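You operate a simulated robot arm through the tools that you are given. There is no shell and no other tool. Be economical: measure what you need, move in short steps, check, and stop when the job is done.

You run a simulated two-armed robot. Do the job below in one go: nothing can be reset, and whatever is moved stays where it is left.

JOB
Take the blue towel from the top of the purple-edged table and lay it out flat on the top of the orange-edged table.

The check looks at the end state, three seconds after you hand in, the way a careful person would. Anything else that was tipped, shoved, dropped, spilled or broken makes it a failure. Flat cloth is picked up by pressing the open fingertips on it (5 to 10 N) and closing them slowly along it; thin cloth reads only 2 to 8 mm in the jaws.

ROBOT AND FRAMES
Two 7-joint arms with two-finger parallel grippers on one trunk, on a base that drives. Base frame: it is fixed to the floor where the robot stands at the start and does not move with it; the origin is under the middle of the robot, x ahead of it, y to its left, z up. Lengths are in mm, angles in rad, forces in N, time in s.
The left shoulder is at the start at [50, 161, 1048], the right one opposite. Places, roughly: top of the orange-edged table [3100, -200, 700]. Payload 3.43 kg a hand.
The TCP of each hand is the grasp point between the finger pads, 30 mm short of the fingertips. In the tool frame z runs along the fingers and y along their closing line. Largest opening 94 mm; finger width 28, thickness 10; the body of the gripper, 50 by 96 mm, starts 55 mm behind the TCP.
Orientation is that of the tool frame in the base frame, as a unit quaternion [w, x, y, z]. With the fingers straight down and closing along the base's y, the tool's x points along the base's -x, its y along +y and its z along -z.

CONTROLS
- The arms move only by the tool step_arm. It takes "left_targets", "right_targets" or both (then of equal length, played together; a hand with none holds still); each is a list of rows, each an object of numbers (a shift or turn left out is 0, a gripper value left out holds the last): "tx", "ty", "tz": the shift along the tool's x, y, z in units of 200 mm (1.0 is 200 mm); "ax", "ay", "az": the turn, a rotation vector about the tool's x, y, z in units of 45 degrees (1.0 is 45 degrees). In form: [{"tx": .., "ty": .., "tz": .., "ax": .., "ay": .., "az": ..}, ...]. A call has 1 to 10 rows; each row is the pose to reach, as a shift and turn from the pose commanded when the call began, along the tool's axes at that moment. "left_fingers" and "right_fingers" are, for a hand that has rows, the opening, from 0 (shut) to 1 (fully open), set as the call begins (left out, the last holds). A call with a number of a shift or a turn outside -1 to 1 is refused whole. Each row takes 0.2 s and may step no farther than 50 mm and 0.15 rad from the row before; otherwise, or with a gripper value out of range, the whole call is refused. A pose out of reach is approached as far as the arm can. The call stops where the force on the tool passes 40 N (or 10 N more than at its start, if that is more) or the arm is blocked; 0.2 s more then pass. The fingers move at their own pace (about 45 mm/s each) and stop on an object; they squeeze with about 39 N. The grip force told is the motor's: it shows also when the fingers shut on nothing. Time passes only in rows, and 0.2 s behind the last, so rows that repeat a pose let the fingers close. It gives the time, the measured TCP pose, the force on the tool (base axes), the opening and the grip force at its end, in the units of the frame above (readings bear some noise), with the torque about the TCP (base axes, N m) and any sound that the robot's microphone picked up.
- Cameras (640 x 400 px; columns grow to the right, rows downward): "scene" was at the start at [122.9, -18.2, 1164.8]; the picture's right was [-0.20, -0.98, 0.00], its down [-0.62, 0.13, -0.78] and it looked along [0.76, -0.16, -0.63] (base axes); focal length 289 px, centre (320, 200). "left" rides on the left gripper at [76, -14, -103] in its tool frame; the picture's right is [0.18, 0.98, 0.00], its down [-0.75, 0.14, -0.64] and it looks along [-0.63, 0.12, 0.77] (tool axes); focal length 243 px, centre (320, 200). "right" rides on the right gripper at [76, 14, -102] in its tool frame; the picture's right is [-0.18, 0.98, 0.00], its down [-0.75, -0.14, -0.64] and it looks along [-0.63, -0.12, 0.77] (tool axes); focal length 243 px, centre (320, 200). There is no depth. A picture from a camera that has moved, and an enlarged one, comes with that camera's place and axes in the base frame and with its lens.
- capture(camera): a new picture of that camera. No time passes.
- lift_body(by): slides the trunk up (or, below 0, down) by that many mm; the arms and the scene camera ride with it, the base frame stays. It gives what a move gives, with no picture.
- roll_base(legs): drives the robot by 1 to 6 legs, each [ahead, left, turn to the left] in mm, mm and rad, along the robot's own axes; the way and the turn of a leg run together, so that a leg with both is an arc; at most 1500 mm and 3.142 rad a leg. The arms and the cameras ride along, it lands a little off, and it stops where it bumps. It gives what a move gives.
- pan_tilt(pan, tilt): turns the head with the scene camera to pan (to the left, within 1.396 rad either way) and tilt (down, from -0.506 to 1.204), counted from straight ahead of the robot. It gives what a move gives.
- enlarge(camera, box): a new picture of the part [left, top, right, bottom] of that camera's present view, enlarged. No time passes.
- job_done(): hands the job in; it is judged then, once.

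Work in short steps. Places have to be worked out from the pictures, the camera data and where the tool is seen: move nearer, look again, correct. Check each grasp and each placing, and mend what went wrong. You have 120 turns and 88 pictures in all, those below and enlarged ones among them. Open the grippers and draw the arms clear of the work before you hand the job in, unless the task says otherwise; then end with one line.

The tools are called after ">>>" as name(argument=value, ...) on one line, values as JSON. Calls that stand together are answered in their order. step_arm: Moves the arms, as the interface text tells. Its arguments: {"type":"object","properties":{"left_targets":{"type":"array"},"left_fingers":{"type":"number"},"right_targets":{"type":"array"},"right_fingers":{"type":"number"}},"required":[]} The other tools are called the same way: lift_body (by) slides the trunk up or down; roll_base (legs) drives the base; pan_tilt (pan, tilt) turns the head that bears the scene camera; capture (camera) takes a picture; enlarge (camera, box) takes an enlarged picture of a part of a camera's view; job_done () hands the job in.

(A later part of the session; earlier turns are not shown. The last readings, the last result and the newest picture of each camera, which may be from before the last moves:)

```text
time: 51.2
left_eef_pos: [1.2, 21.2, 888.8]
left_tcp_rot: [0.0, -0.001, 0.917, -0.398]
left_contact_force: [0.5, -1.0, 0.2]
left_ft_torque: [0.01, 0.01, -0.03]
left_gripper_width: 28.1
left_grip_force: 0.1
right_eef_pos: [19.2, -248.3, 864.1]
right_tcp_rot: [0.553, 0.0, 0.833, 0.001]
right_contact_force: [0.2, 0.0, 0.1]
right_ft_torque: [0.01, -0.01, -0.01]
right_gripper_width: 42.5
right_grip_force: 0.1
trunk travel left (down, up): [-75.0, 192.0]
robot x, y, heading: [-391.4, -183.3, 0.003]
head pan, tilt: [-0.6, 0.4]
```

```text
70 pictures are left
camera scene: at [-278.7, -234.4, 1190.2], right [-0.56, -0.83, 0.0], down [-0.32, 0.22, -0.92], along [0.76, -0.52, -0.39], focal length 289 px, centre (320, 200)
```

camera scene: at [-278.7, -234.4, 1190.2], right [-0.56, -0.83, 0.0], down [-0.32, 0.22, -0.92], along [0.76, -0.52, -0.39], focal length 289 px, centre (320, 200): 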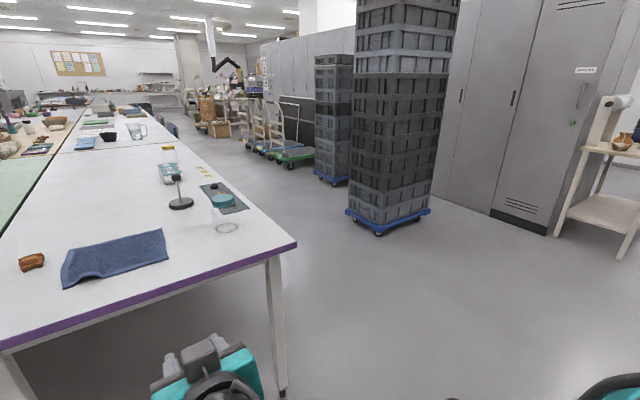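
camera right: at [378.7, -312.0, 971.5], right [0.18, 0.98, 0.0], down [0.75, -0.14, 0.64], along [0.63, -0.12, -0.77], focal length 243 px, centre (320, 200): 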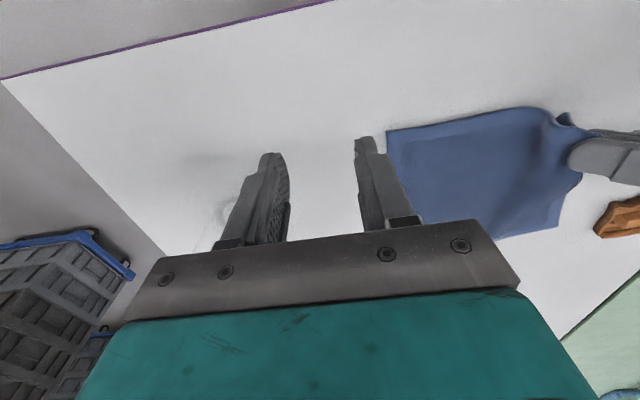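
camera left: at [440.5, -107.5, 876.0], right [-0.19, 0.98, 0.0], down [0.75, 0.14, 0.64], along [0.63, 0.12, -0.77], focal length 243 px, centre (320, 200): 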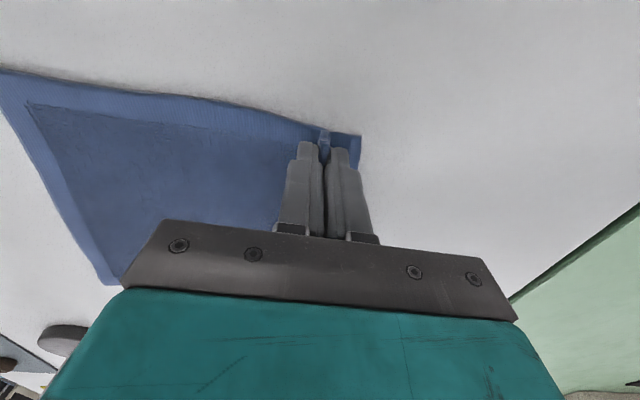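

The arm flipped to an elbow-low posture and is now at (19,−248). I pitch the fingers back down and check inward reach.

>>> step_arm(right_targets=[{"ay": 0.18}, {"ay": 0.36}, {"ay": 0.54}, {"ay": 0.72}, {"ay": 0.9}])

>>> step_arm(right_targets=[{"ay": 0.18}, {"ay": 0.36}, {"ay": 0.54}, {"ay": 0.59}])

>>> step_arm(right_targets=[{"tx": -0.2}, {"tx": -0.4}, {"tx": -0.6, "tz": 0.1}])

```text
time: 52.4
left_eef_pos: [1.9, 19.8, 889.0]
left_tcp_rot: [0.001, -0.002, 0.917, -0.398]
left_contact_force: [0.4, -0.5, -0.3]
left_ft_torque: [-0.02, 0.01, 0.03]
left_gripper_width: 28.0
left_grip_force: 0.2
right_eef_pos: [37.6, -329.9, 837.7]
right_tcp_rot: [0.276, 0.004, 0.952, -0.131]
right_contact_force: [0.3, 0.7, -0.2]
right_ft_torque: [-0.01, -0.01, 0.03]
right_gripper_width: 42.2
right_grip_force: 0.0
right hand out of reach, approached as far as the arm can: row 5
trunk travel left (down, up): [-75.0, 192.0]
robot x, y, heading: [-393.5, -180.5, 0.004]
head pan, tilt: [-0.6, 0.4]
stopped in row 5 (right hand): the arm was blocked; the commanded pose is now the measured one
```

```text
time: 52.9
left_eef_pos: [3.1, 20.2, 889.0]
left_tcp_rot: [0.0, -0.002, 0.917, -0.398]
left_contact_force: [-0.5, 0.7, 1.2]
left_ft_torque: [0.01, 0.0, -0.01]
left_gripper_width: 28.2
left_grip_force: 0.1
right_eef_pos: [39.9, -410.3, 823.2]
right_tcp_rot: [0.195, 0.027, 0.949, -0.247]
right_contact_force: [0.5, -0.2, 0.3]
right_ft_torque: [0.01, -0.01, 0.0]
right_gripper_width: 42.2
right_grip_force: 0.1
right hand out of reach, approached as far as the arm can: row 2
trunk travel left (down, up): [-75.0, 192.0]
robot x, y, heading: [-395.6, -179.9, 0.001]
head pan, tilt: [-0.6, 0.4]
stopped in row 2 (right hand): the arm was blocked; the commanded pose is now the measured one
```

```text
time: 53.6
left_eef_pos: [2.0, 19.7, 889.5]
left_tcp_rot: [0.001, -0.002, 0.918, -0.397]
left_contact_force: [-0.2, -0.7, -0.2]
left_ft_torque: [0.0, 0.0, -0.01]
left_gripper_width: 28.2
left_grip_force: 0.0
right_eef_pos: [156.3, -415.4, 853.3]
right_tcp_rot: [0.195, 0.027, 0.949, -0.247]
right_contact_force: [-1.1, -0.9, 0.3]
right_ft_torque: [-0.01, 0.0, 0.01]
right_gripper_width: 42.0
right_grip_force: 0.1
trunk travel left (down, up): [-75.0, 192.0]
robot x, y, heading: [-393.2, -183.2, 0.006]
head pan, tilt: [-0.6, 0.4]
```

The arm got blocked while pitching and ended partly rotated. I look at the posture.

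>>> capture(camera="scene")

```text
69 pictures are left
camera scene: at [-278.7, -234.6, 1190.1], right [-0.56, -0.83, 0.0], down [-0.32, 0.22, -0.92], along [0.76, -0.52, -0.39], focal length 289 px, centre (320, 200)
```

scene: 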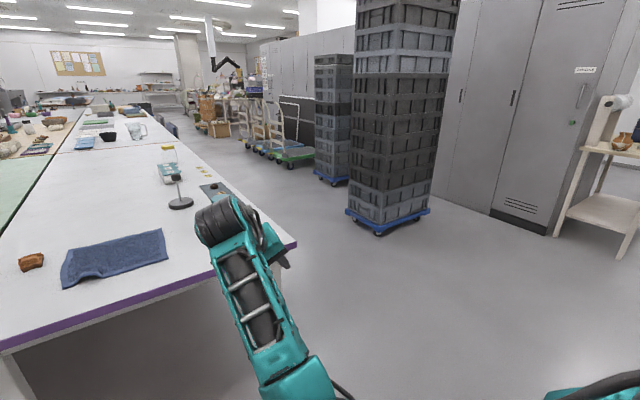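

The elbow is now low. I straighten the tool to vertical: turn ≈ (−0.64, 0.50, −0.07) units.

>>> step_arm(right_targets=[{"ax": -0.128, "ay": 0.1, "az": -0.014}, {"ax": -0.255, "ay": 0.2, "az": -0.028}, {"ax": -0.383, "ay": 0.3, "az": -0.042}, {"ax": -0.51, "ay": 0.4, "az": -0.056}, {"ax": -0.638, "ay": 0.504, "az": -0.07}])

>>> step_arm(right_targets=[{"ty": 0.15}, {"ty": 0.3}, {"ty": 0.45}, {"ty": 0.6}])

```text
time: 54.9
left_eef_pos: [1.0, 20.5, 889.0]
left_tcp_rot: [0.001, -0.001, 0.918, -0.397]
left_contact_force: [0.0, 1.0, 0.8]
left_ft_torque: [0.0, 0.02, -0.02]
left_gripper_width: 28.2
left_grip_force: 0.1
right_eef_pos: [157.9, -415.1, 852.0]
right_tcp_rot: [-0.002, -0.001, 1.0, 0.001]
right_contact_force: [-0.6, 0.2, -0.8]
right_ft_torque: [-0.02, 0.0, -0.01]
right_gripper_width: 42.3
right_grip_force: 0.1
trunk travel left (down, up): [-75.0, 192.0]
robot x, y, heading: [-394.6, -182.7, 0.009]
head pan, tilt: [-0.6, 0.4]
```

```text
time: 55.9
left_eef_pos: [1.6, 20.2, 889.7]
left_tcp_rot: [0.0, -0.001, 0.918, -0.397]
left_contact_force: [0.0, 0.2, -0.2]
left_ft_torque: [-0.02, -0.01, 0.02]
left_gripper_width: 28.1
left_grip_force: 0.0
right_eef_pos: [181.4, -295.1, 839.9]
right_tcp_rot: [0.0, 0.0, 1.0, -0.001]
right_contact_force: [-0.5, 0.4, 0.6]
right_ft_torque: [-0.01, 0.0, -0.01]
right_gripper_width: 42.3
right_grip_force: 0.1
right hand out of reach, approached as far as the arm can: row 1, 2, 3, 4
trunk travel left (down, up): [-75.0, 192.0]
robot x, y, heading: [-395.3, -181.7, 0.006]
head pan, tilt: [-0.6, 0.4]
```

Now it reaches rel (576,−114). I probe a bit more inward and nearer.

>>> step_arm(right_targets=[{"tx": 0.1}, {"tx": 0.2, "ty": 0.1}, {"tx": 0.2, "ty": 0.25}])

>>> capture(camera="scene")

```text
time: 56.6
left_eef_pos: [2.1, 20.5, 890.0]
left_tcp_rot: [0.001, -0.001, 0.918, -0.397]
left_contact_force: [0.3, -0.2, 0.5]
left_ft_torque: [-0.04, 0.0, 0.03]
left_gripper_width: 28.2
left_grip_force: 0.1
right_eef_pos: [165.7, -241.5, 822.8]
right_tcp_rot: [0.001, 0.0, 1.0, -0.001]
right_contact_force: [0.6, -0.4, -0.6]
right_ft_torque: [0.05, -0.04, 0.0]
right_gripper_width: 42.4
right_grip_force: 0.1
right hand out of reach, approached as far as the arm can: row 1, 2, 3
trunk travel left (down, up): [-75.0, 192.0]
robot x, y, heading: [-393.9, -182.1, 0.0]
head pan, tilt: [-0.6, 0.4]
```

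```text
68 pictures are left
camera scene: at [-278.7, -234.5, 1190.1], right [-0.56, -0.83, 0.0], down [-0.32, 0.22, -0.92], along [0.76, -0.52, -0.39], focal length 289 px, centre (320, 200)
```

scene: 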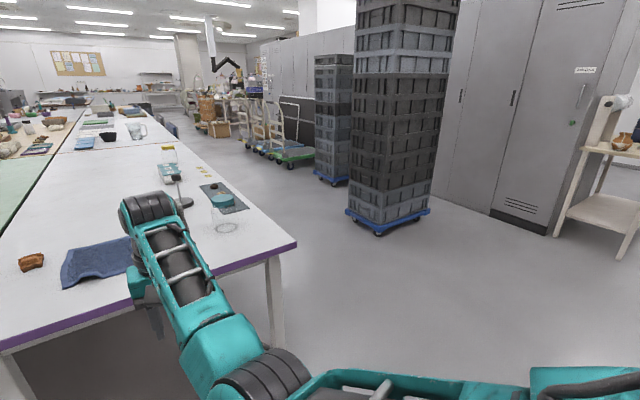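

The right arm is now elbow-low, and rel (561,−60) is reachable. I raise the trunk 80 mm for forearm clearance over the table edge, then drive forward to the towel with the hands high.

>>> lift_body(by=80)

>>> roll_base(legs=[[370, 0, 0]])

>>> pan_tilt(pan=0, tilt=0.75)

>>> capture(camera="scene")

```text
time: 57.8
left_eef_pos: [1.3, 20.0, 968.1]
left_tcp_rot: [0.001, -0.001, 0.918, -0.396]
left_contact_force: [0.0, -0.4, -0.4]
left_ft_torque: [0.02, 0.0, 0.02]
left_gripper_width: 28.2
left_grip_force: 0.1
right_eef_pos: [166.3, -243.0, 901.7]
right_tcp_rot: [0.0, 0.0, 1.0, -0.001]
right_contact_force: [0.4, -0.1, -0.1]
right_ft_torque: [0.01, -0.01, 0.03]
right_gripper_width: 42.5
right_grip_force: 0.1
trunk travel left (down, up): [-155.0, 112.0]
robot x, y, heading: [-395.6, -185.8, 0.001]
head pan, tilt: [-0.6, 0.4]
```

```text
time: 60.2
left_eef_pos: [373.1, 22.1, 969.7]
left_tcp_rot: [0.001, -0.003, 0.918, -0.397]
left_contact_force: [0.3, 0.0, -0.3]
left_ft_torque: [0.02, -0.01, 0.02]
left_gripper_width: 28.2
left_grip_force: 0.1
right_eef_pos: [539.0, -239.4, 899.9]
right_tcp_rot: [0.0, -0.001, 1.0, -0.001]
right_contact_force: [0.2, 0.2, 0.0]
right_ft_torque: [-0.01, -0.03, -0.01]
right_gripper_width: 42.6
right_grip_force: 0.1
trunk travel left (down, up): [-155.0, 112.0]
robot x, y, heading: [-20.5, -177.7, 0.006]
head pan, tilt: [-0.6, 0.4]
```

```text
time: 61.2
left_eef_pos: [373.4, 22.3, 969.1]
left_tcp_rot: [0.001, -0.003, 0.917, -0.398]
left_contact_force: [0.3, -0.8, -0.8]
left_ft_torque: [0.02, 0.02, 0.01]
left_gripper_width: 28.0
left_grip_force: 0.0
right_eef_pos: [538.0, -238.1, 901.3]
right_tcp_rot: [-0.001, 0.0, 1.0, -0.001]
right_contact_force: [-0.5, -0.4, -0.5]
right_ft_torque: [0.02, 0.0, 0.02]
right_gripper_width: 42.2
right_grip_force: 0.1
trunk travel left (down, up): [-155.0, 112.0]
robot x, y, heading: [-19.2, -179.4, 0.002]
head pan, tilt: [0.0, 0.75]
```

```text
67 pictures are left
camera scene: at [99.6, -180.6, 1239.1], right [0.0, -1.0, 0.0], down [-0.68, 0.0, -0.73], along [0.73, 0.0, -0.68], focal length 289 px, centre (320, 200)
```

scene: 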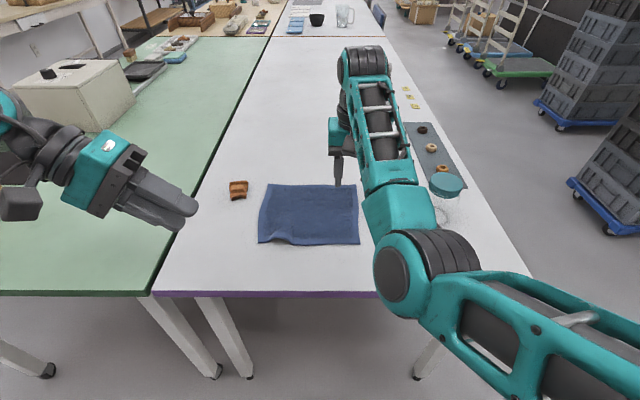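

The towel is now at BL (497,−45), BR (497,−266). I lower the right hand over (516,−232).

>>> step_arm(right_targets=[{"tx": 0.05, "ty": 0.03, "tz": 0.1}, {"tx": 0.1, "ty": 0.03, "tz": 0.25}, {"tx": 0.11, "ty": 0.03, "tz": 0.4}, {"tx": 0.11, "ty": 0.03, "tz": 0.5}])

>>> capture(camera="right")

```text
time: 62.2
left_eef_pos: [373.6, 21.5, 969.2]
left_tcp_rot: [0.002, -0.003, 0.918, -0.397]
left_contact_force: [0.3, 0.3, 0.0]
left_ft_torque: [0.01, 0.01, 0.02]
left_gripper_width: 28.1
left_grip_force: 0.1
right_eef_pos: [515.3, -230.5, 801.1]
right_tcp_rot: [-0.001, -0.003, 1.0, 0.0]
right_contact_force: [0.2, -0.5, 0.5]
right_ft_torque: [-0.02, -0.03, -0.02]
right_gripper_width: 42.4
right_grip_force: 0.1
trunk travel left (down, up): [-155.0, 112.0]
robot x, y, heading: [-22.8, -178.5, 0.007]
head pan, tilt: [0.0, 0.75]
```

```text
66 pictures are left
camera right: at [438.3, -218.1, 903.9], right [0.18, 0.98, 0.0], down [0.76, -0.14, 0.64], along [0.63, -0.12, -0.77], focal length 243 px, centre (320, 200)
```

right: 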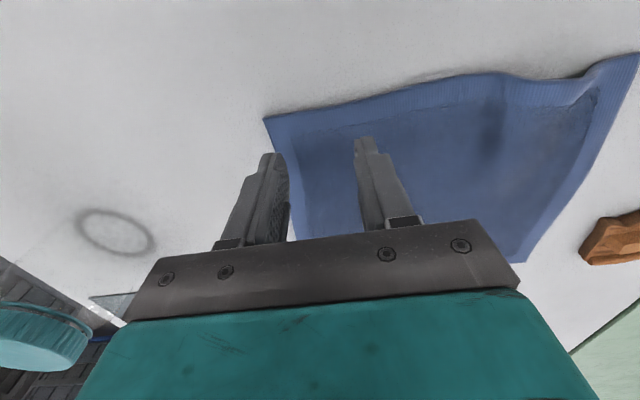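

Good posture and alignment: outer finger just inside the corner at (493,−267). I lower to contact.

>>> step_arm(right_targets=[{"ty": 0.01, "tz": 0.08}, {"ty": 0.01, "tz": 0.13}, {"ty": 0.01, "tz": 0.145}])

```text
time: 63.0
left_eef_pos: [373.6, 23.2, 969.5]
left_tcp_rot: [0.001, -0.003, 0.918, -0.397]
left_contact_force: [0.4, 0.6, -0.9]
left_ft_torque: [0.02, 0.02, -0.01]
left_gripper_width: 28.2
left_grip_force: 0.1
right_eef_pos: [516.3, -230.6, 773.5]
right_tcp_rot: [0.002, -0.002, 1.0, 0.0]
right_contact_force: [-1.1, 1.4, 6.7]
right_ft_torque: [0.0, 0.03, -0.01]
right_gripper_width: 42.5
right_grip_force: 0.1
trunk travel left (down, up): [-155.0, 112.0]
robot x, y, heading: [-22.8, -182.3, 0.007]
head pan, tilt: [0.0, 0.75]
```

6.7 N contact. I close in stages.

>>> step_arm(right_targets=[{"tz": 0.003}, {"tz": 0.003}], right_fingers=0.22)

>>> step_arm(right_targets=[{"tz": 0.0}, {"tz": 0.0}, {"tz": 0.0}], right_fingers=0.0)

>>> capture(camera="right")

```text
time: 63.6
left_eef_pos: [372.6, 22.3, 969.7]
left_tcp_rot: [0.002, -0.004, 0.918, -0.397]
left_contact_force: [-0.4, 0.1, 0.1]
left_ft_torque: [0.01, -0.01, 0.0]
left_gripper_width: 28.2
left_grip_force: 0.0
right_eef_pos: [517.4, -230.3, 772.9]
right_tcp_rot: [0.002, -0.002, 1.0, 0.0]
right_contact_force: [1.6, 0.1, 10.6]
right_ft_torque: [-0.01, -0.05, 0.0]
right_gripper_width: 21.4
right_grip_force: 0.5
trunk travel left (down, up): [-155.0, 112.0]
robot x, y, heading: [-24.7, -180.8, 0.005]
head pan, tilt: [0.0, 0.75]
```

```text
time: 64.4
left_eef_pos: [371.7, 22.2, 970.7]
left_tcp_rot: [0.002, -0.003, 0.918, -0.397]
left_contact_force: [0.4, 0.1, -0.1]
left_ft_torque: [0.02, -0.04, -0.01]
left_gripper_width: 28.1
left_grip_force: 0.1
right_eef_pos: [516.8, -232.3, 773.5]
right_tcp_rot: [0.001, -0.002, 1.0, 0.0]
right_contact_force: [0.2, 0.0, 12.7]
right_ft_torque: [-0.01, 0.04, 0.01]
right_gripper_width: 7.0
right_grip_force: 38.7
trunk travel left (down, up): [-155.0, 112.0]
robot x, y, heading: [-21.9, -183.3, 0.005]
head pan, tilt: [0.0, 0.75]
```

```text
65 pictures are left
camera right: at [439.1, -218.2, 876.3], right [0.18, 0.98, 0.0], down [0.75, -0.14, 0.64], along [0.63, -0.12, -0.77], focal length 243 px, centre (320, 200)
```

right: 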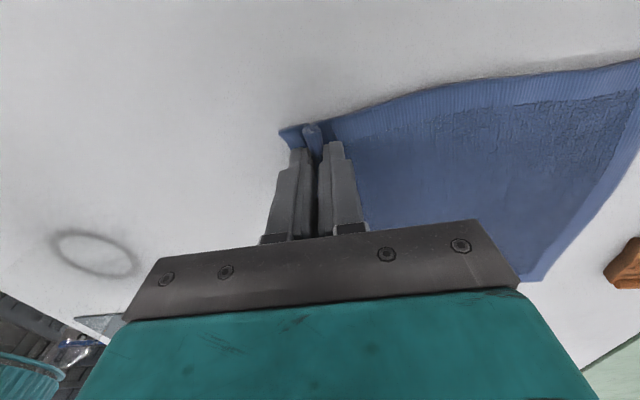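

Right pinch is secure (7 mm). I bring the left hand back: untilt first, then move above the BL corner.

>>> step_arm(left_targets=[{"ax": -0.18, "tx": -0.05}, {"ax": -0.36, "tx": -0.1}, {"ax": -0.54, "tx": -0.15}, {"ax": -0.72, "tx": -0.2}, {"ax": -0.9, "tx": -0.25}, {"ax": -1.0, "tx": -0.3}], left_fingers=0.45)

>>> step_arm(left_targets=[{"ax": -0.04, "tx": -0.1, "ty": -0.1, "tz": 0.1}, {"ax": -0.04, "tx": -0.25, "ty": -0.2, "tz": 0.2}, {"ax": -0.04, "tx": -0.42, "ty": -0.3, "tz": 0.3}, {"ax": -0.04, "tx": -0.42, "ty": -0.4, "tz": 0.5}, {"ax": -0.04, "tx": -0.42, "ty": -0.5, "tz": 0.65}])

>>> capture(camera="left")

>>> capture(camera="scene")

```text
time: 65.8
left_eef_pos: [432.4, 22.0, 970.3]
left_tcp_rot: [0.002, -0.003, 1.0, -0.015]
left_contact_force: [-0.2, -0.5, -0.6]
left_ft_torque: [0.01, 0.02, 0.01]
left_gripper_width: 42.2
left_grip_force: 0.0
right_eef_pos: [515.6, -231.0, 772.5]
right_tcp_rot: [0.0, -0.002, 1.0, -0.001]
right_contact_force: [2.1, 1.0, 15.3]
right_ft_torque: [-0.02, -0.03, -0.02]
right_gripper_width: 7.2
right_grip_force: 39.1
trunk travel left (down, up): [-155.0, 112.0]
robot x, y, heading: [-25.0, -178.6, 0.005]
head pan, tilt: [0.0, 0.75]
```

```text
time: 67.0
left_eef_pos: [517.5, -80.8, 844.6]
left_tcp_rot: [0.001, -0.002, 1.0, 0.0]
left_contact_force: [-0.1, -0.2, 0.3]
left_ft_torque: [0.01, -0.04, -0.03]
left_gripper_width: 42.0
left_grip_force: 0.0
right_eef_pos: [515.8, -231.2, 772.7]
right_tcp_rot: [0.001, -0.001, 1.0, -0.001]
right_contact_force: [2.8, 0.9, 16.0]
right_ft_torque: [-0.02, 0.02, 0.02]
right_gripper_width: 6.8
right_grip_force: 38.7
trunk travel left (down, up): [-155.0, 112.0]
robot x, y, heading: [-21.5, -178.3, 0.006]
head pan, tilt: [0.0, 0.75]
```

```text
64 pictures are left
camera left: at [440.7, -94.6, 947.0], right [-0.19, 0.98, 0.0], down [0.75, 0.15, 0.64], along [0.63, 0.12, -0.77], focal length 243 px, centre (320, 200)
```

left: 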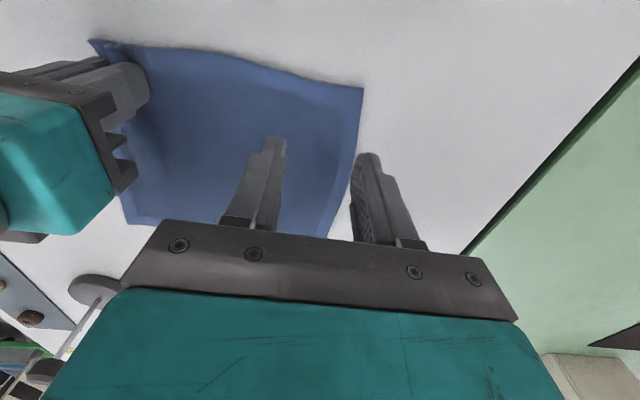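

```text
63 pictures are left
camera scene: at [98.3, -180.4, 1239.3], right [0.01, -1.0, 0.0], down [-0.68, 0.0, -0.73], along [0.73, 0.0, -0.68], focal length 289 px, centre (320, 200)
```

scene: 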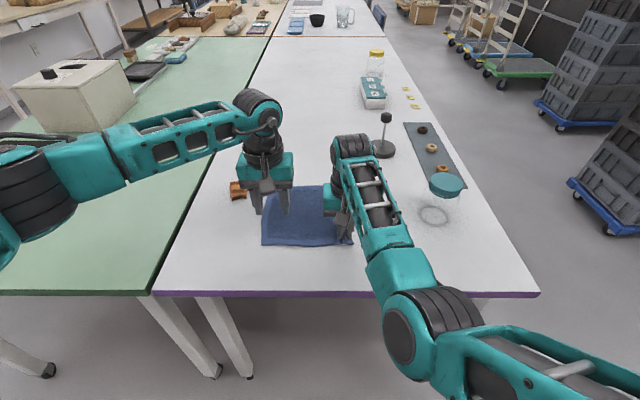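

BL corner at (489,−51). I lower the left at (511,−88).

>>> step_arm(left_targets=[{"tx": 0.03, "ty": -0.035, "tz": 0.15}, {"tx": 0.03, "ty": -0.035, "tz": 0.28}, {"tx": 0.03, "ty": -0.035, "tz": 0.33}, {"tx": 0.03, "ty": -0.035, "tz": 0.355}])

```text
time: 68.0
left_eef_pos: [511.6, -88.9, 773.6]
left_tcp_rot: [0.001, -0.003, 1.0, -0.001]
left_contact_force: [-0.3, 0.8, 4.5]
left_ft_torque: [0.05, 0.04, 0.04]
left_gripper_width: 42.2
left_grip_force: 0.1
right_eef_pos: [516.4, -230.4, 773.5]
right_tcp_rot: [0.001, -0.001, 1.0, 0.0]
right_contact_force: [2.9, 1.1, 13.7]
right_ft_torque: [0.03, -0.07, -0.03]
right_gripper_width: 7.0
right_grip_force: 39.0
trunk travel left (down, up): [-155.0, 112.0]
robot x, y, heading: [-21.1, -179.9, 0.01]
head pan, tilt: [0.0, 0.75]
```

Contact. I close the left fingers in stages.

>>> step_arm(left_targets=[{"tz": 0.006}, {"tz": 0.006}], left_fingers=0.22)

>>> step_arm(left_targets=[{"tz": 0.0}, {"tz": 0.0}, {"tz": 0.0}], left_fingers=0.0)

>>> capture(camera="left")

```text
time: 68.6
left_eef_pos: [511.3, -89.4, 773.4]
left_tcp_rot: [0.001, -0.003, 1.0, -0.001]
left_contact_force: [-0.6, -4.4, 12.6]
left_ft_torque: [-0.05, -0.02, 0.02]
left_gripper_width: 20.6
left_grip_force: 0.0
right_eef_pos: [515.8, -231.3, 773.1]
right_tcp_rot: [0.001, -0.002, 1.0, -0.002]
right_contact_force: [2.6, 1.3, 12.6]
right_ft_torque: [0.08, -0.07, 0.02]
right_gripper_width: 7.1
right_grip_force: 38.6
trunk travel left (down, up): [-155.0, 112.0]
robot x, y, heading: [-21.9, -179.3, 0.004]
head pan, tilt: [0.0, 0.75]
```

```text
time: 69.4
left_eef_pos: [511.5, -88.9, 773.5]
left_tcp_rot: [0.002, -0.003, 1.0, 0.0]
left_contact_force: [0.7, -4.6, 19.3]
left_ft_torque: [-0.11, 0.01, 0.05]
left_gripper_width: 4.5
left_grip_force: 39.2
right_eef_pos: [515.6, -230.5, 772.4]
right_tcp_rot: [0.001, -0.002, 1.0, 0.0]
right_contact_force: [1.0, 3.2, 10.1]
right_ft_torque: [0.12, -0.04, 0.03]
right_gripper_width: 6.9
right_grip_force: 39.4
trunk travel left (down, up): [-155.0, 112.0]
robot x, y, heading: [-25.9, -179.0, 0.003]
head pan, tilt: [0.0, 0.75]
```

```text
62 pictures are left
camera left: at [434.8, -101.5, 876.0], right [-0.19, 0.98, 0.0], down [0.75, 0.15, 0.64], along [0.63, 0.12, -0.76], focal length 243 px, centre (320, 200)
```

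left: 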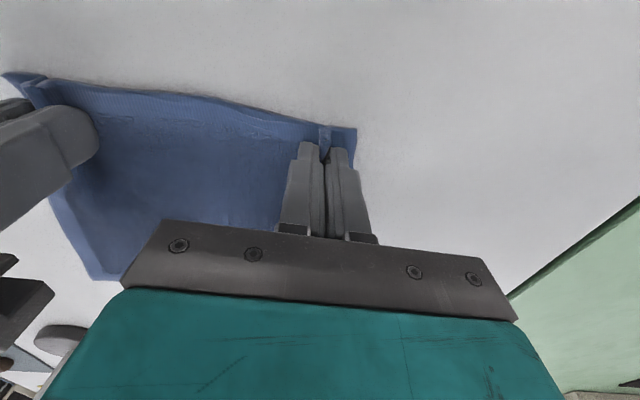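

Both corners are held with light tension. I lift both hands together, then raise the trunk.

>>> step_arm(left_targets=[{"tz": -0.1}, {"tz": -0.2}, {"tz": -0.3}, {"tz": -0.4}, {"tz": -0.5}, {"tz": -0.6}], right_targets=[{"tz": -0.1}, {"tz": -0.2}, {"tz": -0.3}, {"tz": -0.4}, {"tz": -0.5}, {"tz": -0.6}])

>>> lift_body(by=110)

>>> capture(camera="scene")

```text
time: 70.8
left_eef_pos: [512.4, -87.1, 889.7]
left_tcp_rot: [0.0, -0.002, 1.0, 0.0]
left_contact_force: [2.3, -12.6, -1.1]
left_ft_torque: [-0.41, -0.05, 0.04]
left_gripper_width: 4.3
left_grip_force: 38.6
right_eef_pos: [526.9, -234.3, 885.3]
right_tcp_rot: [0.0, 0.001, 1.0, -0.004]
right_contact_force: [-2.8, 12.7, 0.2]
right_ft_torque: [0.44, 0.04, -0.02]
right_gripper_width: 7.2
right_grip_force: 38.8
right hand out of reach, approached as far as the arm can: row 6
trunk travel left (down, up): [-155.0, 112.0]
robot x, y, heading: [-21.7, -179.3, 0.005]
head pan, tilt: [0.0, 0.75]
```

```text
time: 72.2
left_eef_pos: [513.1, -87.5, 1000.6]
left_tcp_rot: [0.0, -0.002, 1.0, 0.0]
left_contact_force: [3.0, -13.4, -0.4]
left_ft_torque: [-0.47, -0.08, 0.08]
left_gripper_width: 4.3
left_grip_force: 38.6
right_eef_pos: [525.8, -234.4, 996.2]
right_tcp_rot: [0.0, 0.002, 1.0, -0.003]
right_contact_force: [-2.2, 14.0, 0.2]
right_ft_torque: [0.45, 0.08, 0.0]
right_gripper_width: 7.2
right_grip_force: 39.2
trunk travel left (down, up): [-265.0, 2.0]
robot x, y, heading: [-21.0, -179.6, 0.006]
head pan, tilt: [0.0, 0.75]
```

```text
61 pictures are left
camera scene: at [99.8, -180.5, 1349.0], right [0.01, -1.0, 0.0], down [-0.68, 0.0, -0.73], along [0.73, 0.0, -0.68], focal length 289 px, centre (320, 200)
```

scene: 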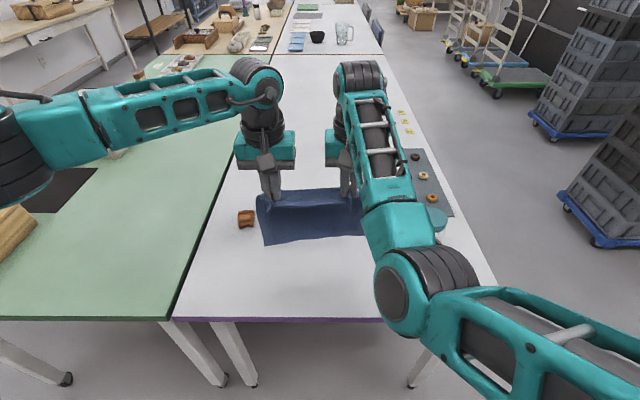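

The towel hangs from both hands with about 13 N of pull between them. I ease that by 5 mm, then back away from the table and strafe right into the aisle.

>>> step_arm(left_targets=[{"ty": -0.015}, {"ty": -0.03}])

>>> roll_base(legs=[[-500, 0, 0], [0, -950, 0]])

>>> pan_tilt(pan=0, tilt=0.35)

>>> capture(camera="scene")

```text
time: 72.8
left_eef_pos: [511.6, -91.7, 1000.4]
left_tcp_rot: [-0.001, -0.004, 1.0, 0.001]
left_contact_force: [0.4, -5.6, 0.3]
left_ft_torque: [-0.22, -0.04, 0.01]
left_gripper_width: 4.3
left_grip_force: 39.1
right_eef_pos: [528.1, -234.1, 995.0]
right_tcp_rot: [0.0, 0.002, 1.0, -0.004]
right_contact_force: [-1.4, 6.1, 0.6]
right_ft_torque: [0.18, 0.04, 0.03]
right_gripper_width: 6.6
right_grip_force: 39.3
trunk travel left (down, up): [-265.0, 2.0]
robot x, y, heading: [-21.8, -181.0, 0.008]
head pan, tilt: [0.0, 0.75]
```

```text
time: 80.4
left_eef_pos: [7.8, -1044.6, 1000.7]
left_tcp_rot: [0.001, -0.005, 1.0, 0.001]
left_contact_force: [1.0, -3.5, 0.6]
left_ft_torque: [-0.13, 0.0, 0.02]
left_gripper_width: 4.1
left_grip_force: 38.5
right_eef_pos: [23.6, -1186.8, 994.1]
right_tcp_rot: [0.001, 0.0, 1.0, -0.003]
right_contact_force: [-0.3, 2.9, -0.5]
right_ft_torque: [0.13, 0.05, 0.0]
right_gripper_width: 6.4
right_grip_force: 38.6
trunk travel left (down, up): [-265.0, 2.0]
robot x, y, heading: [-524.1, -1135.4, 0.009]
head pan, tilt: [0.0, 0.75]
```

```text
time: 81.2
left_eef_pos: [7.4, -1045.1, 998.9]
left_tcp_rot: [0.0, -0.004, 1.0, -0.001]
left_contact_force: [1.2, -5.3, 0.4]
left_ft_torque: [-0.16, -0.04, 0.03]
left_gripper_width: 4.2
left_grip_force: 38.4
right_eef_pos: [24.5, -1186.7, 994.1]
right_tcp_rot: [0.001, 0.002, 1.0, -0.004]
right_contact_force: [-1.2, 5.3, 0.2]
right_ft_torque: [0.15, 0.04, 0.01]
right_gripper_width: 6.6
right_grip_force: 39.5
trunk travel left (down, up): [-265.0, 2.0]
robot x, y, heading: [-526.2, -1131.1, 0.008]
head pan, tilt: [0.0, 0.351]
```

```text
60 pictures are left
camera scene: at [-393.7, -1134.3, 1384.6], right [0.01, -1.0, 0.0], down [-0.34, 0.0, -0.94], along [0.94, 0.01, -0.34], focal length 289 px, centre (320, 200)
```

scene: 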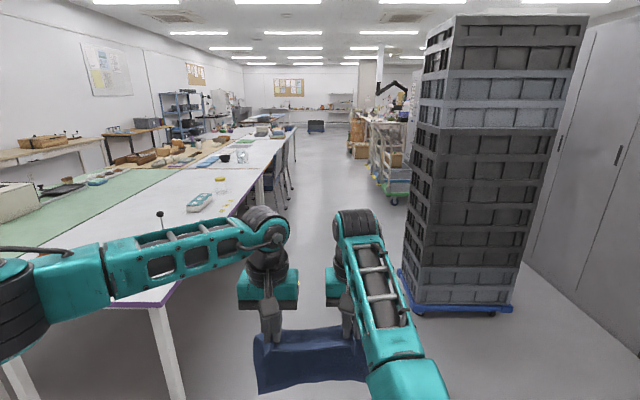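

The aisle is clear; chairs stand along the orange table's right side. I look closer.

>>> enlarge(camera="scene", box=[180, 100, 400, 240])

```text
2.86 times, centred on (290, 170) of scene
camera zoom: at [-393.7, -1134.3, 1384.6], right [0.01, -1.0, 0.0], down [-0.34, 0.0, -0.94], along [0.94, 0.01, -0.34], focal length 825 px, centre (406, 286)
```

zoom: 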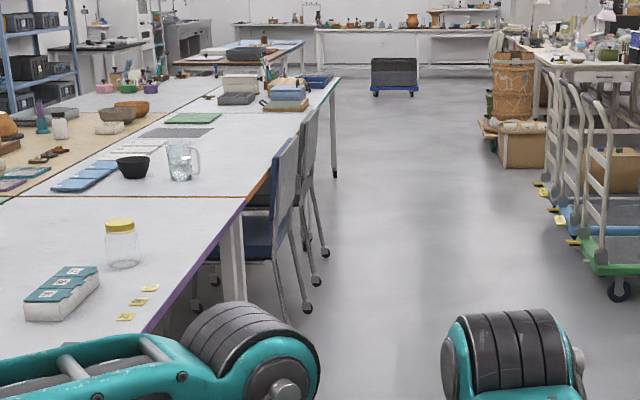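

The strip of orange table past the pitcher (x≈2650–2950, y −600…−300) looks free, and the first chair seems to begin beyond x≈3000. I drive ahead to x≈2300 and look again.

>>> roll_base(legs=[[1500, 0, 0], [1300, 0, 0]])

>>> pan_tilt(pan=0.55, tilt=0.55)

>>> capture(camera="scene")

```text
time: 94.7
left_eef_pos: [2796.9, -1020.8, 1001.3]
left_tcp_rot: [0.0, -0.008, 1.0, 0.0]
left_contact_force: [0.9, -5.1, -0.5]
left_ft_torque: [-0.16, -0.03, 0.05]
left_gripper_width: 4.4
left_grip_force: 39.0
right_eef_pos: [2813.7, -1163.1, 994.9]
right_tcp_rot: [0.001, -0.004, 1.0, -0.004]
right_contact_force: [-0.6, 4.5, -0.3]
right_ft_torque: [0.18, 0.01, 0.01]
right_gripper_width: 6.9
right_grip_force: 38.9
trunk travel left (down, up): [-265.0, 2.0]
robot x, y, heading: [2262.8, -1113.1, 0.021]
head pan, tilt: [0.0, 0.351]
```

```text
time: 95.7
left_eef_pos: [2796.2, -1021.1, 1000.7]
left_tcp_rot: [-0.001, -0.009, 1.0, -0.001]
left_contact_force: [1.7, -4.1, -0.5]
left_ft_torque: [-0.22, -0.01, 0.02]
left_gripper_width: 4.3
left_grip_force: 38.5
right_eef_pos: [2813.3, -1164.7, 994.1]
right_tcp_rot: [0.001, -0.003, 1.0, -0.005]
right_contact_force: [-1.6, 5.3, 0.3]
right_ft_torque: [0.2, 0.03, -0.02]
right_gripper_width: 6.8
right_grip_force: 39.0
trunk travel left (down, up): [-265.0, 2.0]
robot x, y, heading: [2259.7, -1112.6, 0.01]
head pan, tilt: [0.55, 0.55]
```

```text
58 pictures are left
camera scene: at [2378.4, -1067.6, 1366.4], right [0.54, -0.84, 0.0], down [-0.44, -0.28, -0.85], along [0.72, 0.46, -0.52], focal length 289 px, centre (320, 200)
```

scene: 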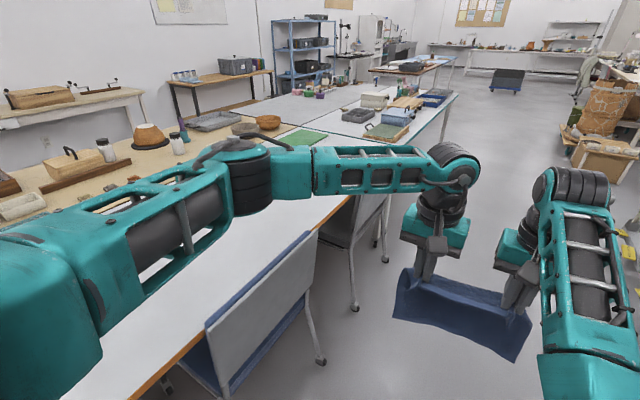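

Chair 1's back occupies x≈2550–3030 at y≈−700, chair 2's x≈3380–3850, with a gap centred near x≈3205. I check how far my base sticks out in front.

>>> pan_tilt(pan=0, tilt=1.2)

>>> capture(camera="scene")

```text
time: 96.7
left_eef_pos: [2796.2, -1021.4, 999.8]
left_tcp_rot: [0.0, -0.008, 1.0, -0.001]
left_contact_force: [1.5, -5.8, -0.2]
left_ft_torque: [-0.16, -0.02, 0.01]
left_gripper_width: 4.5
left_grip_force: 38.9
right_eef_pos: [2814.1, -1163.4, 993.6]
right_tcp_rot: [0.001, -0.004, 1.0, -0.005]
right_contact_force: [-1.4, 5.7, 0.6]
right_ft_torque: [0.2, 0.04, 0.01]
right_gripper_width: 6.8
right_grip_force: 38.5
trunk travel left (down, up): [-265.0, 2.0]
robot x, y, heading: [2263.2, -1116.4, 0.015]
head pan, tilt: [0.0, 1.201]
```

```text
57 pictures are left
camera scene: at [2358.6, -1114.7, 1317.3], right [0.02, -1.0, 0.0], down [-0.93, -0.02, -0.36], along [0.36, 0.01, -0.93], focal length 289 px, centre (320, 200)
```

scene: 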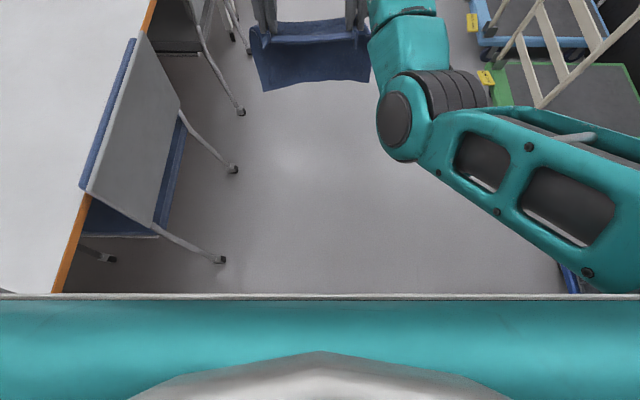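

My base reaches only about 150 mm ahead, so I can stand in front of the chair gap at x≈3205 without touching anything. I drive there staying wide (y≈−1350), turn left to face the table, then look.

>>> roll_base(legs=[[945, -245, 0], [0, 0, 1.556]])

>>> pan_tilt(pan=0, tilt=0.6)

>>> capture(camera="scene")

```text
time: 105.7
left_eef_pos: [3150.1, -807.5, 999.7]
left_tcp_rot: [0.001, -0.706, 0.708, -0.001]
left_contact_force: [5.5, 1.8, -0.8]
left_ft_torque: [0.02, -0.2, -0.06]
left_gripper_width: 4.0
left_grip_force: 39.0
right_eef_pos: [3292.4, -793.7, 994.0]
right_tcp_rot: [0.004, -0.701, 0.713, -0.003]
right_contact_force: [-6.4, -0.9, 0.0]
right_ft_torque: [-0.01, 0.21, -0.05]
right_gripper_width: 4.7
right_grip_force: 39.1
trunk travel left (down, up): [-265.0, 2.0]
robot x, y, heading: [3229.7, -1341.9, 1.566]
head pan, tilt: [0.0, 1.201]
```

```text
time: 106.7
left_eef_pos: [3149.2, -806.8, 1000.8]
left_tcp_rot: [0.001, -0.705, 0.709, -0.001]
left_contact_force: [7.0, 0.7, -1.1]
left_ft_torque: [0.07, -0.2, -0.06]
left_gripper_width: 3.9
left_grip_force: 38.6
right_eef_pos: [3294.1, -793.0, 993.7]
right_tcp_rot: [0.004, -0.702, 0.713, -0.003]
right_contact_force: [-6.9, -1.2, 1.0]
right_ft_torque: [-0.06, 0.2, -0.06]
right_gripper_width: 4.4
right_grip_force: 38.8
trunk travel left (down, up): [-265.0, 2.0]
robot x, y, heading: [3232.7, -1341.3, 1.568]
head pan, tilt: [0.0, 0.6]
```

```text
56 pictures are left
camera scene: at [3231.7, -1215.1, 1361.8], right [1.0, 0.0, 0.0], down [0.0, -0.57, -0.82], along [0.0, 0.82, -0.57], focal length 289 px, centre (320, 200)
```

scene: 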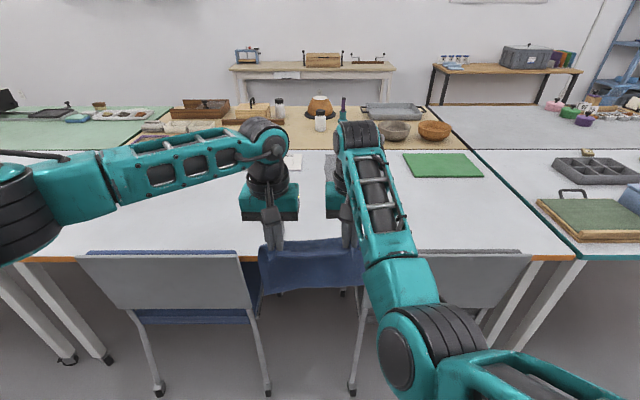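

The table in front of the gap is free. The towel's lower edge (~z 790) might brush the chair backs (top ~845) when I move in, so I try raising both hands 70 mm.

>>> step_arm(left_targets=[{"tz": -0.12}, {"tz": -0.24}, {"tz": -0.35}], right_targets=[{"tz": -0.12}, {"tz": -0.24}, {"tz": -0.35}])

>>> capture(camera="scene")

```text
time: 107.5
left_eef_pos: [3150.5, -809.8, 1070.1]
left_tcp_rot: [0.002, -0.705, 0.709, 0.0]
left_contact_force: [7.0, 3.3, -0.5]
left_ft_torque: [0.04, -0.19, -0.04]
left_gripper_width: 4.1
left_grip_force: 38.7
right_eef_pos: [3285.7, -765.0, 1053.4]
right_tcp_rot: [0.003, -0.703, 0.712, -0.003]
right_contact_force: [-6.5, -2.9, 0.7]
right_ft_torque: [-0.09, 0.24, -0.05]
right_gripper_width: 4.6
right_grip_force: 38.9
right hand out of reach, approached as far as the arm can: row 1, 2, 3
trunk travel left (down, up): [-265.0, 2.0]
robot x, y, heading: [3234.3, -1342.1, 1.566]
head pan, tilt: [0.0, 0.6]
```

```text
55 pictures are left
camera scene: at [3231.6, -1215.4, 1361.9], right [1.0, 0.0, 0.0], down [0.0, -0.56, -0.83], along [0.0, 0.83, -0.56], focal length 289 px, centre (320, 200)
```

scene: 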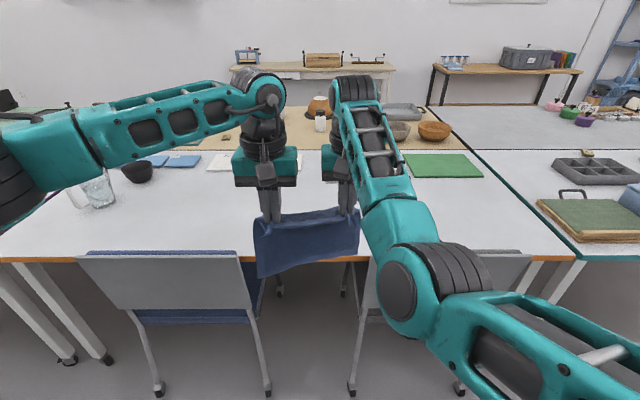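

The towel's lower edge is now at about z 890, clear of the chair backs. I bring the left hand level with the right and drive 340 mm ahead.

>>> step_arm(left_targets=[{"tx": -0.11}, {"tx": -0.22}])

>>> roll_base(legs=[[340, 0, 0]])

>>> capture(camera="scene")

>>> capture(camera="left")

>>> capture(camera="right")

```text
time: 108.1
left_eef_pos: [3150.0, -762.5, 1070.4]
left_tcp_rot: [-0.001, -0.705, 0.71, -0.001]
left_contact_force: [0.3, 0.2, 0.0]
left_ft_torque: [-0.01, 0.01, -0.07]
left_gripper_width: 4.0
left_grip_force: 38.6
right_eef_pos: [3287.5, -762.9, 1052.8]
right_tcp_rot: [0.004, -0.701, 0.713, -0.002]
right_contact_force: [-0.7, 0.4, -0.8]
right_ft_torque: [0.0, -0.02, -0.1]
right_gripper_width: 4.5
right_grip_force: 38.9
trunk travel left (down, up): [-265.0, 2.0]
robot x, y, heading: [3229.9, -1341.4, 1.571]
head pan, tilt: [0.0, 0.6]
```

```text
time: 110.3
left_eef_pos: [3150.8, -425.3, 1069.6]
left_tcp_rot: [0.0, -0.707, 0.708, -0.001]
left_contact_force: [0.1, -0.1, -0.1]
left_ft_torque: [0.01, 0.02, -0.1]
left_gripper_width: 3.7
left_grip_force: 39.1
right_eef_pos: [3286.6, -425.1, 1051.7]
right_tcp_rot: [0.004, -0.703, 0.711, -0.002]
right_contact_force: [-0.2, 0.8, -0.5]
right_ft_torque: [-0.03, 0.0, -0.09]
right_gripper_width: 4.6
right_grip_force: 38.5
trunk travel left (down, up): [-265.0, 2.0]
robot x, y, heading: [3233.6, -1003.8, 1.568]
head pan, tilt: [0.0, 0.6]
```

```text
54 pictures are left
camera scene: at [3232.6, -876.8, 1361.8], right [1.0, 0.0, 0.0], down [0.0, -0.57, -0.82], along [0.0, 0.82, -0.57], focal length 289 px, centre (320, 200)
```

scene: 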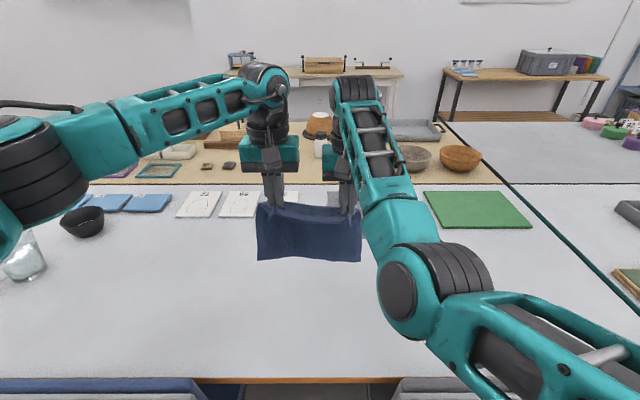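

```text
53 pictures are left
camera left: at [3164.4, -499.8, 1172.9], right [-0.98, -0.18, 0.0], down [-0.14, 0.75, 0.64], along [-0.12, 0.63, -0.77], focal length 243 px, centre (320, 200)
```

left: 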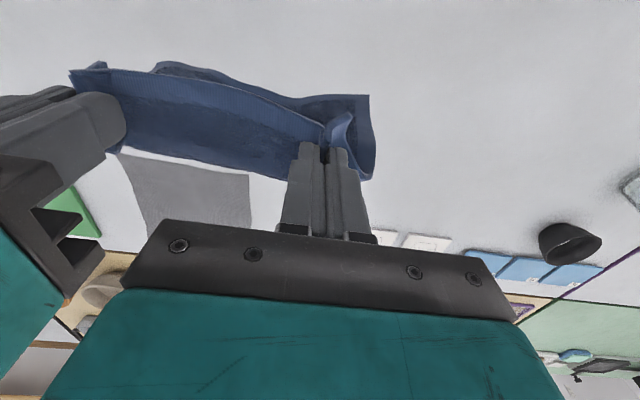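

```text
52 pictures are left
camera right: at [3269.8, -502.3, 1155.8], right [-0.98, 0.2, -0.01], down [0.15, 0.75, 0.64], along [0.13, 0.63, -0.76], focal length 243 px, centre (320, 200)
```

right: 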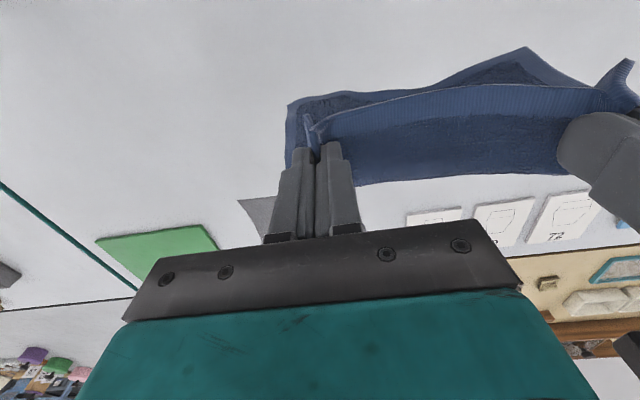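

The area ahead is free; a grey mat starts at y≈−193. I shift 55 mm left (keeps the low right elbow in the chair gap) and 60 mm ahead, still over 80 mm off the chairs.

>>> roll_base(legs=[[60, 55, 0]])

>>> step_arm(left_targets=[{"tx": -0.1, "tz": 0.1}, {"tx": -0.2, "tz": 0.22}, {"tx": -0.25, "tz": 0.35}], right_targets=[{"tx": -0.1, "tz": 0.05}, {"tx": -0.2, "tz": 0.15}, {"tx": -0.25, "tz": 0.27}])

>>> capture(camera="scene")

```text
time: 111.4
left_eef_pos: [3100.9, -372.4, 1069.6]
left_tcp_rot: [0.0, -0.705, 0.71, 0.0]
left_contact_force: [0.5, -0.4, 0.7]
left_ft_torque: [0.0, -0.02, -0.09]
left_gripper_width: 4.3
left_grip_force: 38.9
right_eef_pos: [3236.1, -371.2, 1052.6]
right_tcp_rot: [0.004, -0.702, 0.712, -0.002]
right_contact_force: [-0.8, 0.2, -0.4]
right_ft_torque: [0.03, -0.01, -0.06]
right_gripper_width: 4.4
right_grip_force: 38.6
trunk travel left (down, up): [-265.0, 2.0]
robot x, y, heading: [3185.6, -953.4, 1.569]
head pan, tilt: [0.0, 0.6]
stopped in leg 1: the robot was blocked; the commanded pose is now the measured one
```

```text
time: 112.2
left_eef_pos: [3101.9, -321.3, 1000.1]
left_tcp_rot: [0.001, -0.705, 0.709, 0.0]
left_contact_force: [2.1, 0.3, 0.0]
left_ft_torque: [0.03, -0.03, -0.09]
left_gripper_width: 4.0
left_grip_force: 38.3
right_eef_pos: [3240.7, -329.5, 999.7]
right_tcp_rot: [0.004, -0.702, 0.712, 0.0]
right_contact_force: [-1.4, 0.6, 0.2]
right_ft_torque: [-0.03, 0.04, -0.08]
right_gripper_width: 4.2
right_grip_force: 38.6
right hand out of reach, approached as far as the arm can: row 3
trunk travel left (down, up): [-265.0, 2.0]
robot x, y, heading: [3182.7, -948.6, 1.571]
head pan, tilt: [0.0, 0.6]
```

```text
51 pictures are left
camera scene: at [3183.3, -823.3, 1361.8], right [1.0, 0.0, 0.0], down [0.0, -0.57, -0.82], along [0.0, 0.82, -0.57], focal length 289 px, centre (320, 200)
```

scene: 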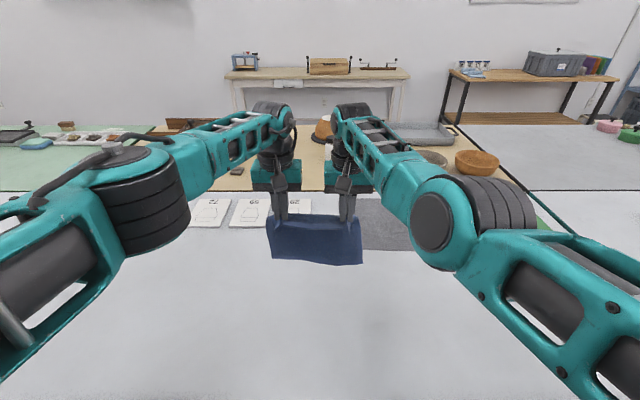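

The base reported being blocked near the end of that leg. I look down to see what it touched.

>>> pan_tilt(pan=0, tilt=1.2)

>>> capture(camera="scene")

```text
time: 113.2
left_eef_pos: [3100.0, -321.1, 1000.2]
left_tcp_rot: [0.0, -0.706, 0.708, 0.0]
left_contact_force: [2.6, -0.9, -1.5]
left_ft_torque: [-0.05, -0.06, -0.07]
left_gripper_width: 4.2
left_grip_force: 38.6
right_eef_pos: [3240.8, -329.3, 999.2]
right_tcp_rot: [0.004, -0.702, 0.712, -0.002]
right_contact_force: [-2.1, -0.7, -0.6]
right_ft_torque: [-0.02, 0.09, -0.04]
right_gripper_width: 4.6
right_grip_force: 39.3
trunk travel left (down, up): [-265.0, 2.0]
robot x, y, heading: [3179.9, -954.5, 1.571]
head pan, tilt: [0.0, 1.201]
```

```text
50 pictures are left
camera scene: at [3182.5, -856.2, 1317.3], right [1.0, 0.0, 0.0], down [0.0, -0.93, -0.36], along [0.0, 0.36, -0.93], focal length 289 px, centre (320, 200)
```

scene: 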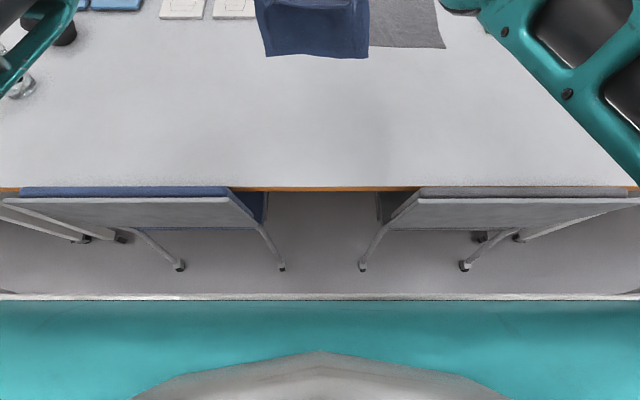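

The casters sit at y≈−674, exactly as in the earlier view, and I have about 120 mm of floor clearance, so nothing was shoved. I lower both hands 85 mm so the far edge nearly touches the table.

>>> step_arm(left_targets=[{"tz": 0.1}, {"tz": 0.2}, {"tz": 0.32}, {"tz": 0.43}], right_targets=[{"tz": 0.1}, {"tz": 0.2}, {"tz": 0.32}, {"tz": 0.43}])

>>> pan_tilt(pan=0, tilt=0.75)

>>> capture(camera="scene")

```text
time: 114.2
left_eef_pos: [3094.5, -341.2, 922.5]
left_tcp_rot: [0.002, -0.706, 0.708, -0.001]
left_contact_force: [12.2, -0.7, -0.2]
left_ft_torque: [0.03, -0.41, -0.09]
left_gripper_width: 4.3
left_grip_force: 38.4
left hand out of reach, approached as far as the arm can: row 2, 3, 4
right_eef_pos: [3239.7, -346.0, 916.3]
right_tcp_rot: [0.003, -0.703, 0.711, -0.002]
right_contact_force: [-12.1, 0.2, 0.8]
right_ft_torque: [-0.02, 0.35, -0.08]
right_gripper_width: 4.5
right_grip_force: 39.3
right hand out of reach, approached as far as the arm can: row 2, 3, 4
trunk travel left (down, up): [-265.0, 2.0]
robot x, y, heading: [3183.6, -947.2, 1.571]
head pan, tilt: [0.0, 1.201]
```

```text
time: 115.1
left_eef_pos: [3095.1, -340.7, 923.1]
left_tcp_rot: [0.001, -0.705, 0.709, -0.001]
left_contact_force: [18.2, -0.6, -1.3]
left_ft_torque: [-0.05, -0.54, -0.03]
left_gripper_width: 4.2
left_grip_force: 38.7
right_eef_pos: [3242.5, -345.8, 915.5]
right_tcp_rot: [0.002, -0.703, 0.712, -0.001]
right_contact_force: [-17.4, 1.1, 0.2]
right_ft_torque: [0.0, 0.52, -0.09]
right_gripper_width: 4.6
right_grip_force: 39.1
trunk travel left (down, up): [-265.0, 2.0]
robot x, y, heading: [3183.6, -954.5, 1.57]
head pan, tilt: [0.0, 0.75]
```

```text
49 pictures are left
camera scene: at [3182.5, -829.3, 1349.0], right [1.0, 0.0, 0.0], down [0.0, -0.68, -0.73], along [0.0, 0.73, -0.68], focal length 289 px, centre (320, 200)
```

scene: 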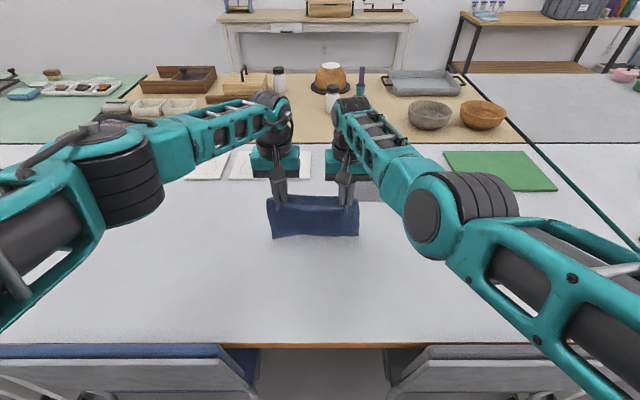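

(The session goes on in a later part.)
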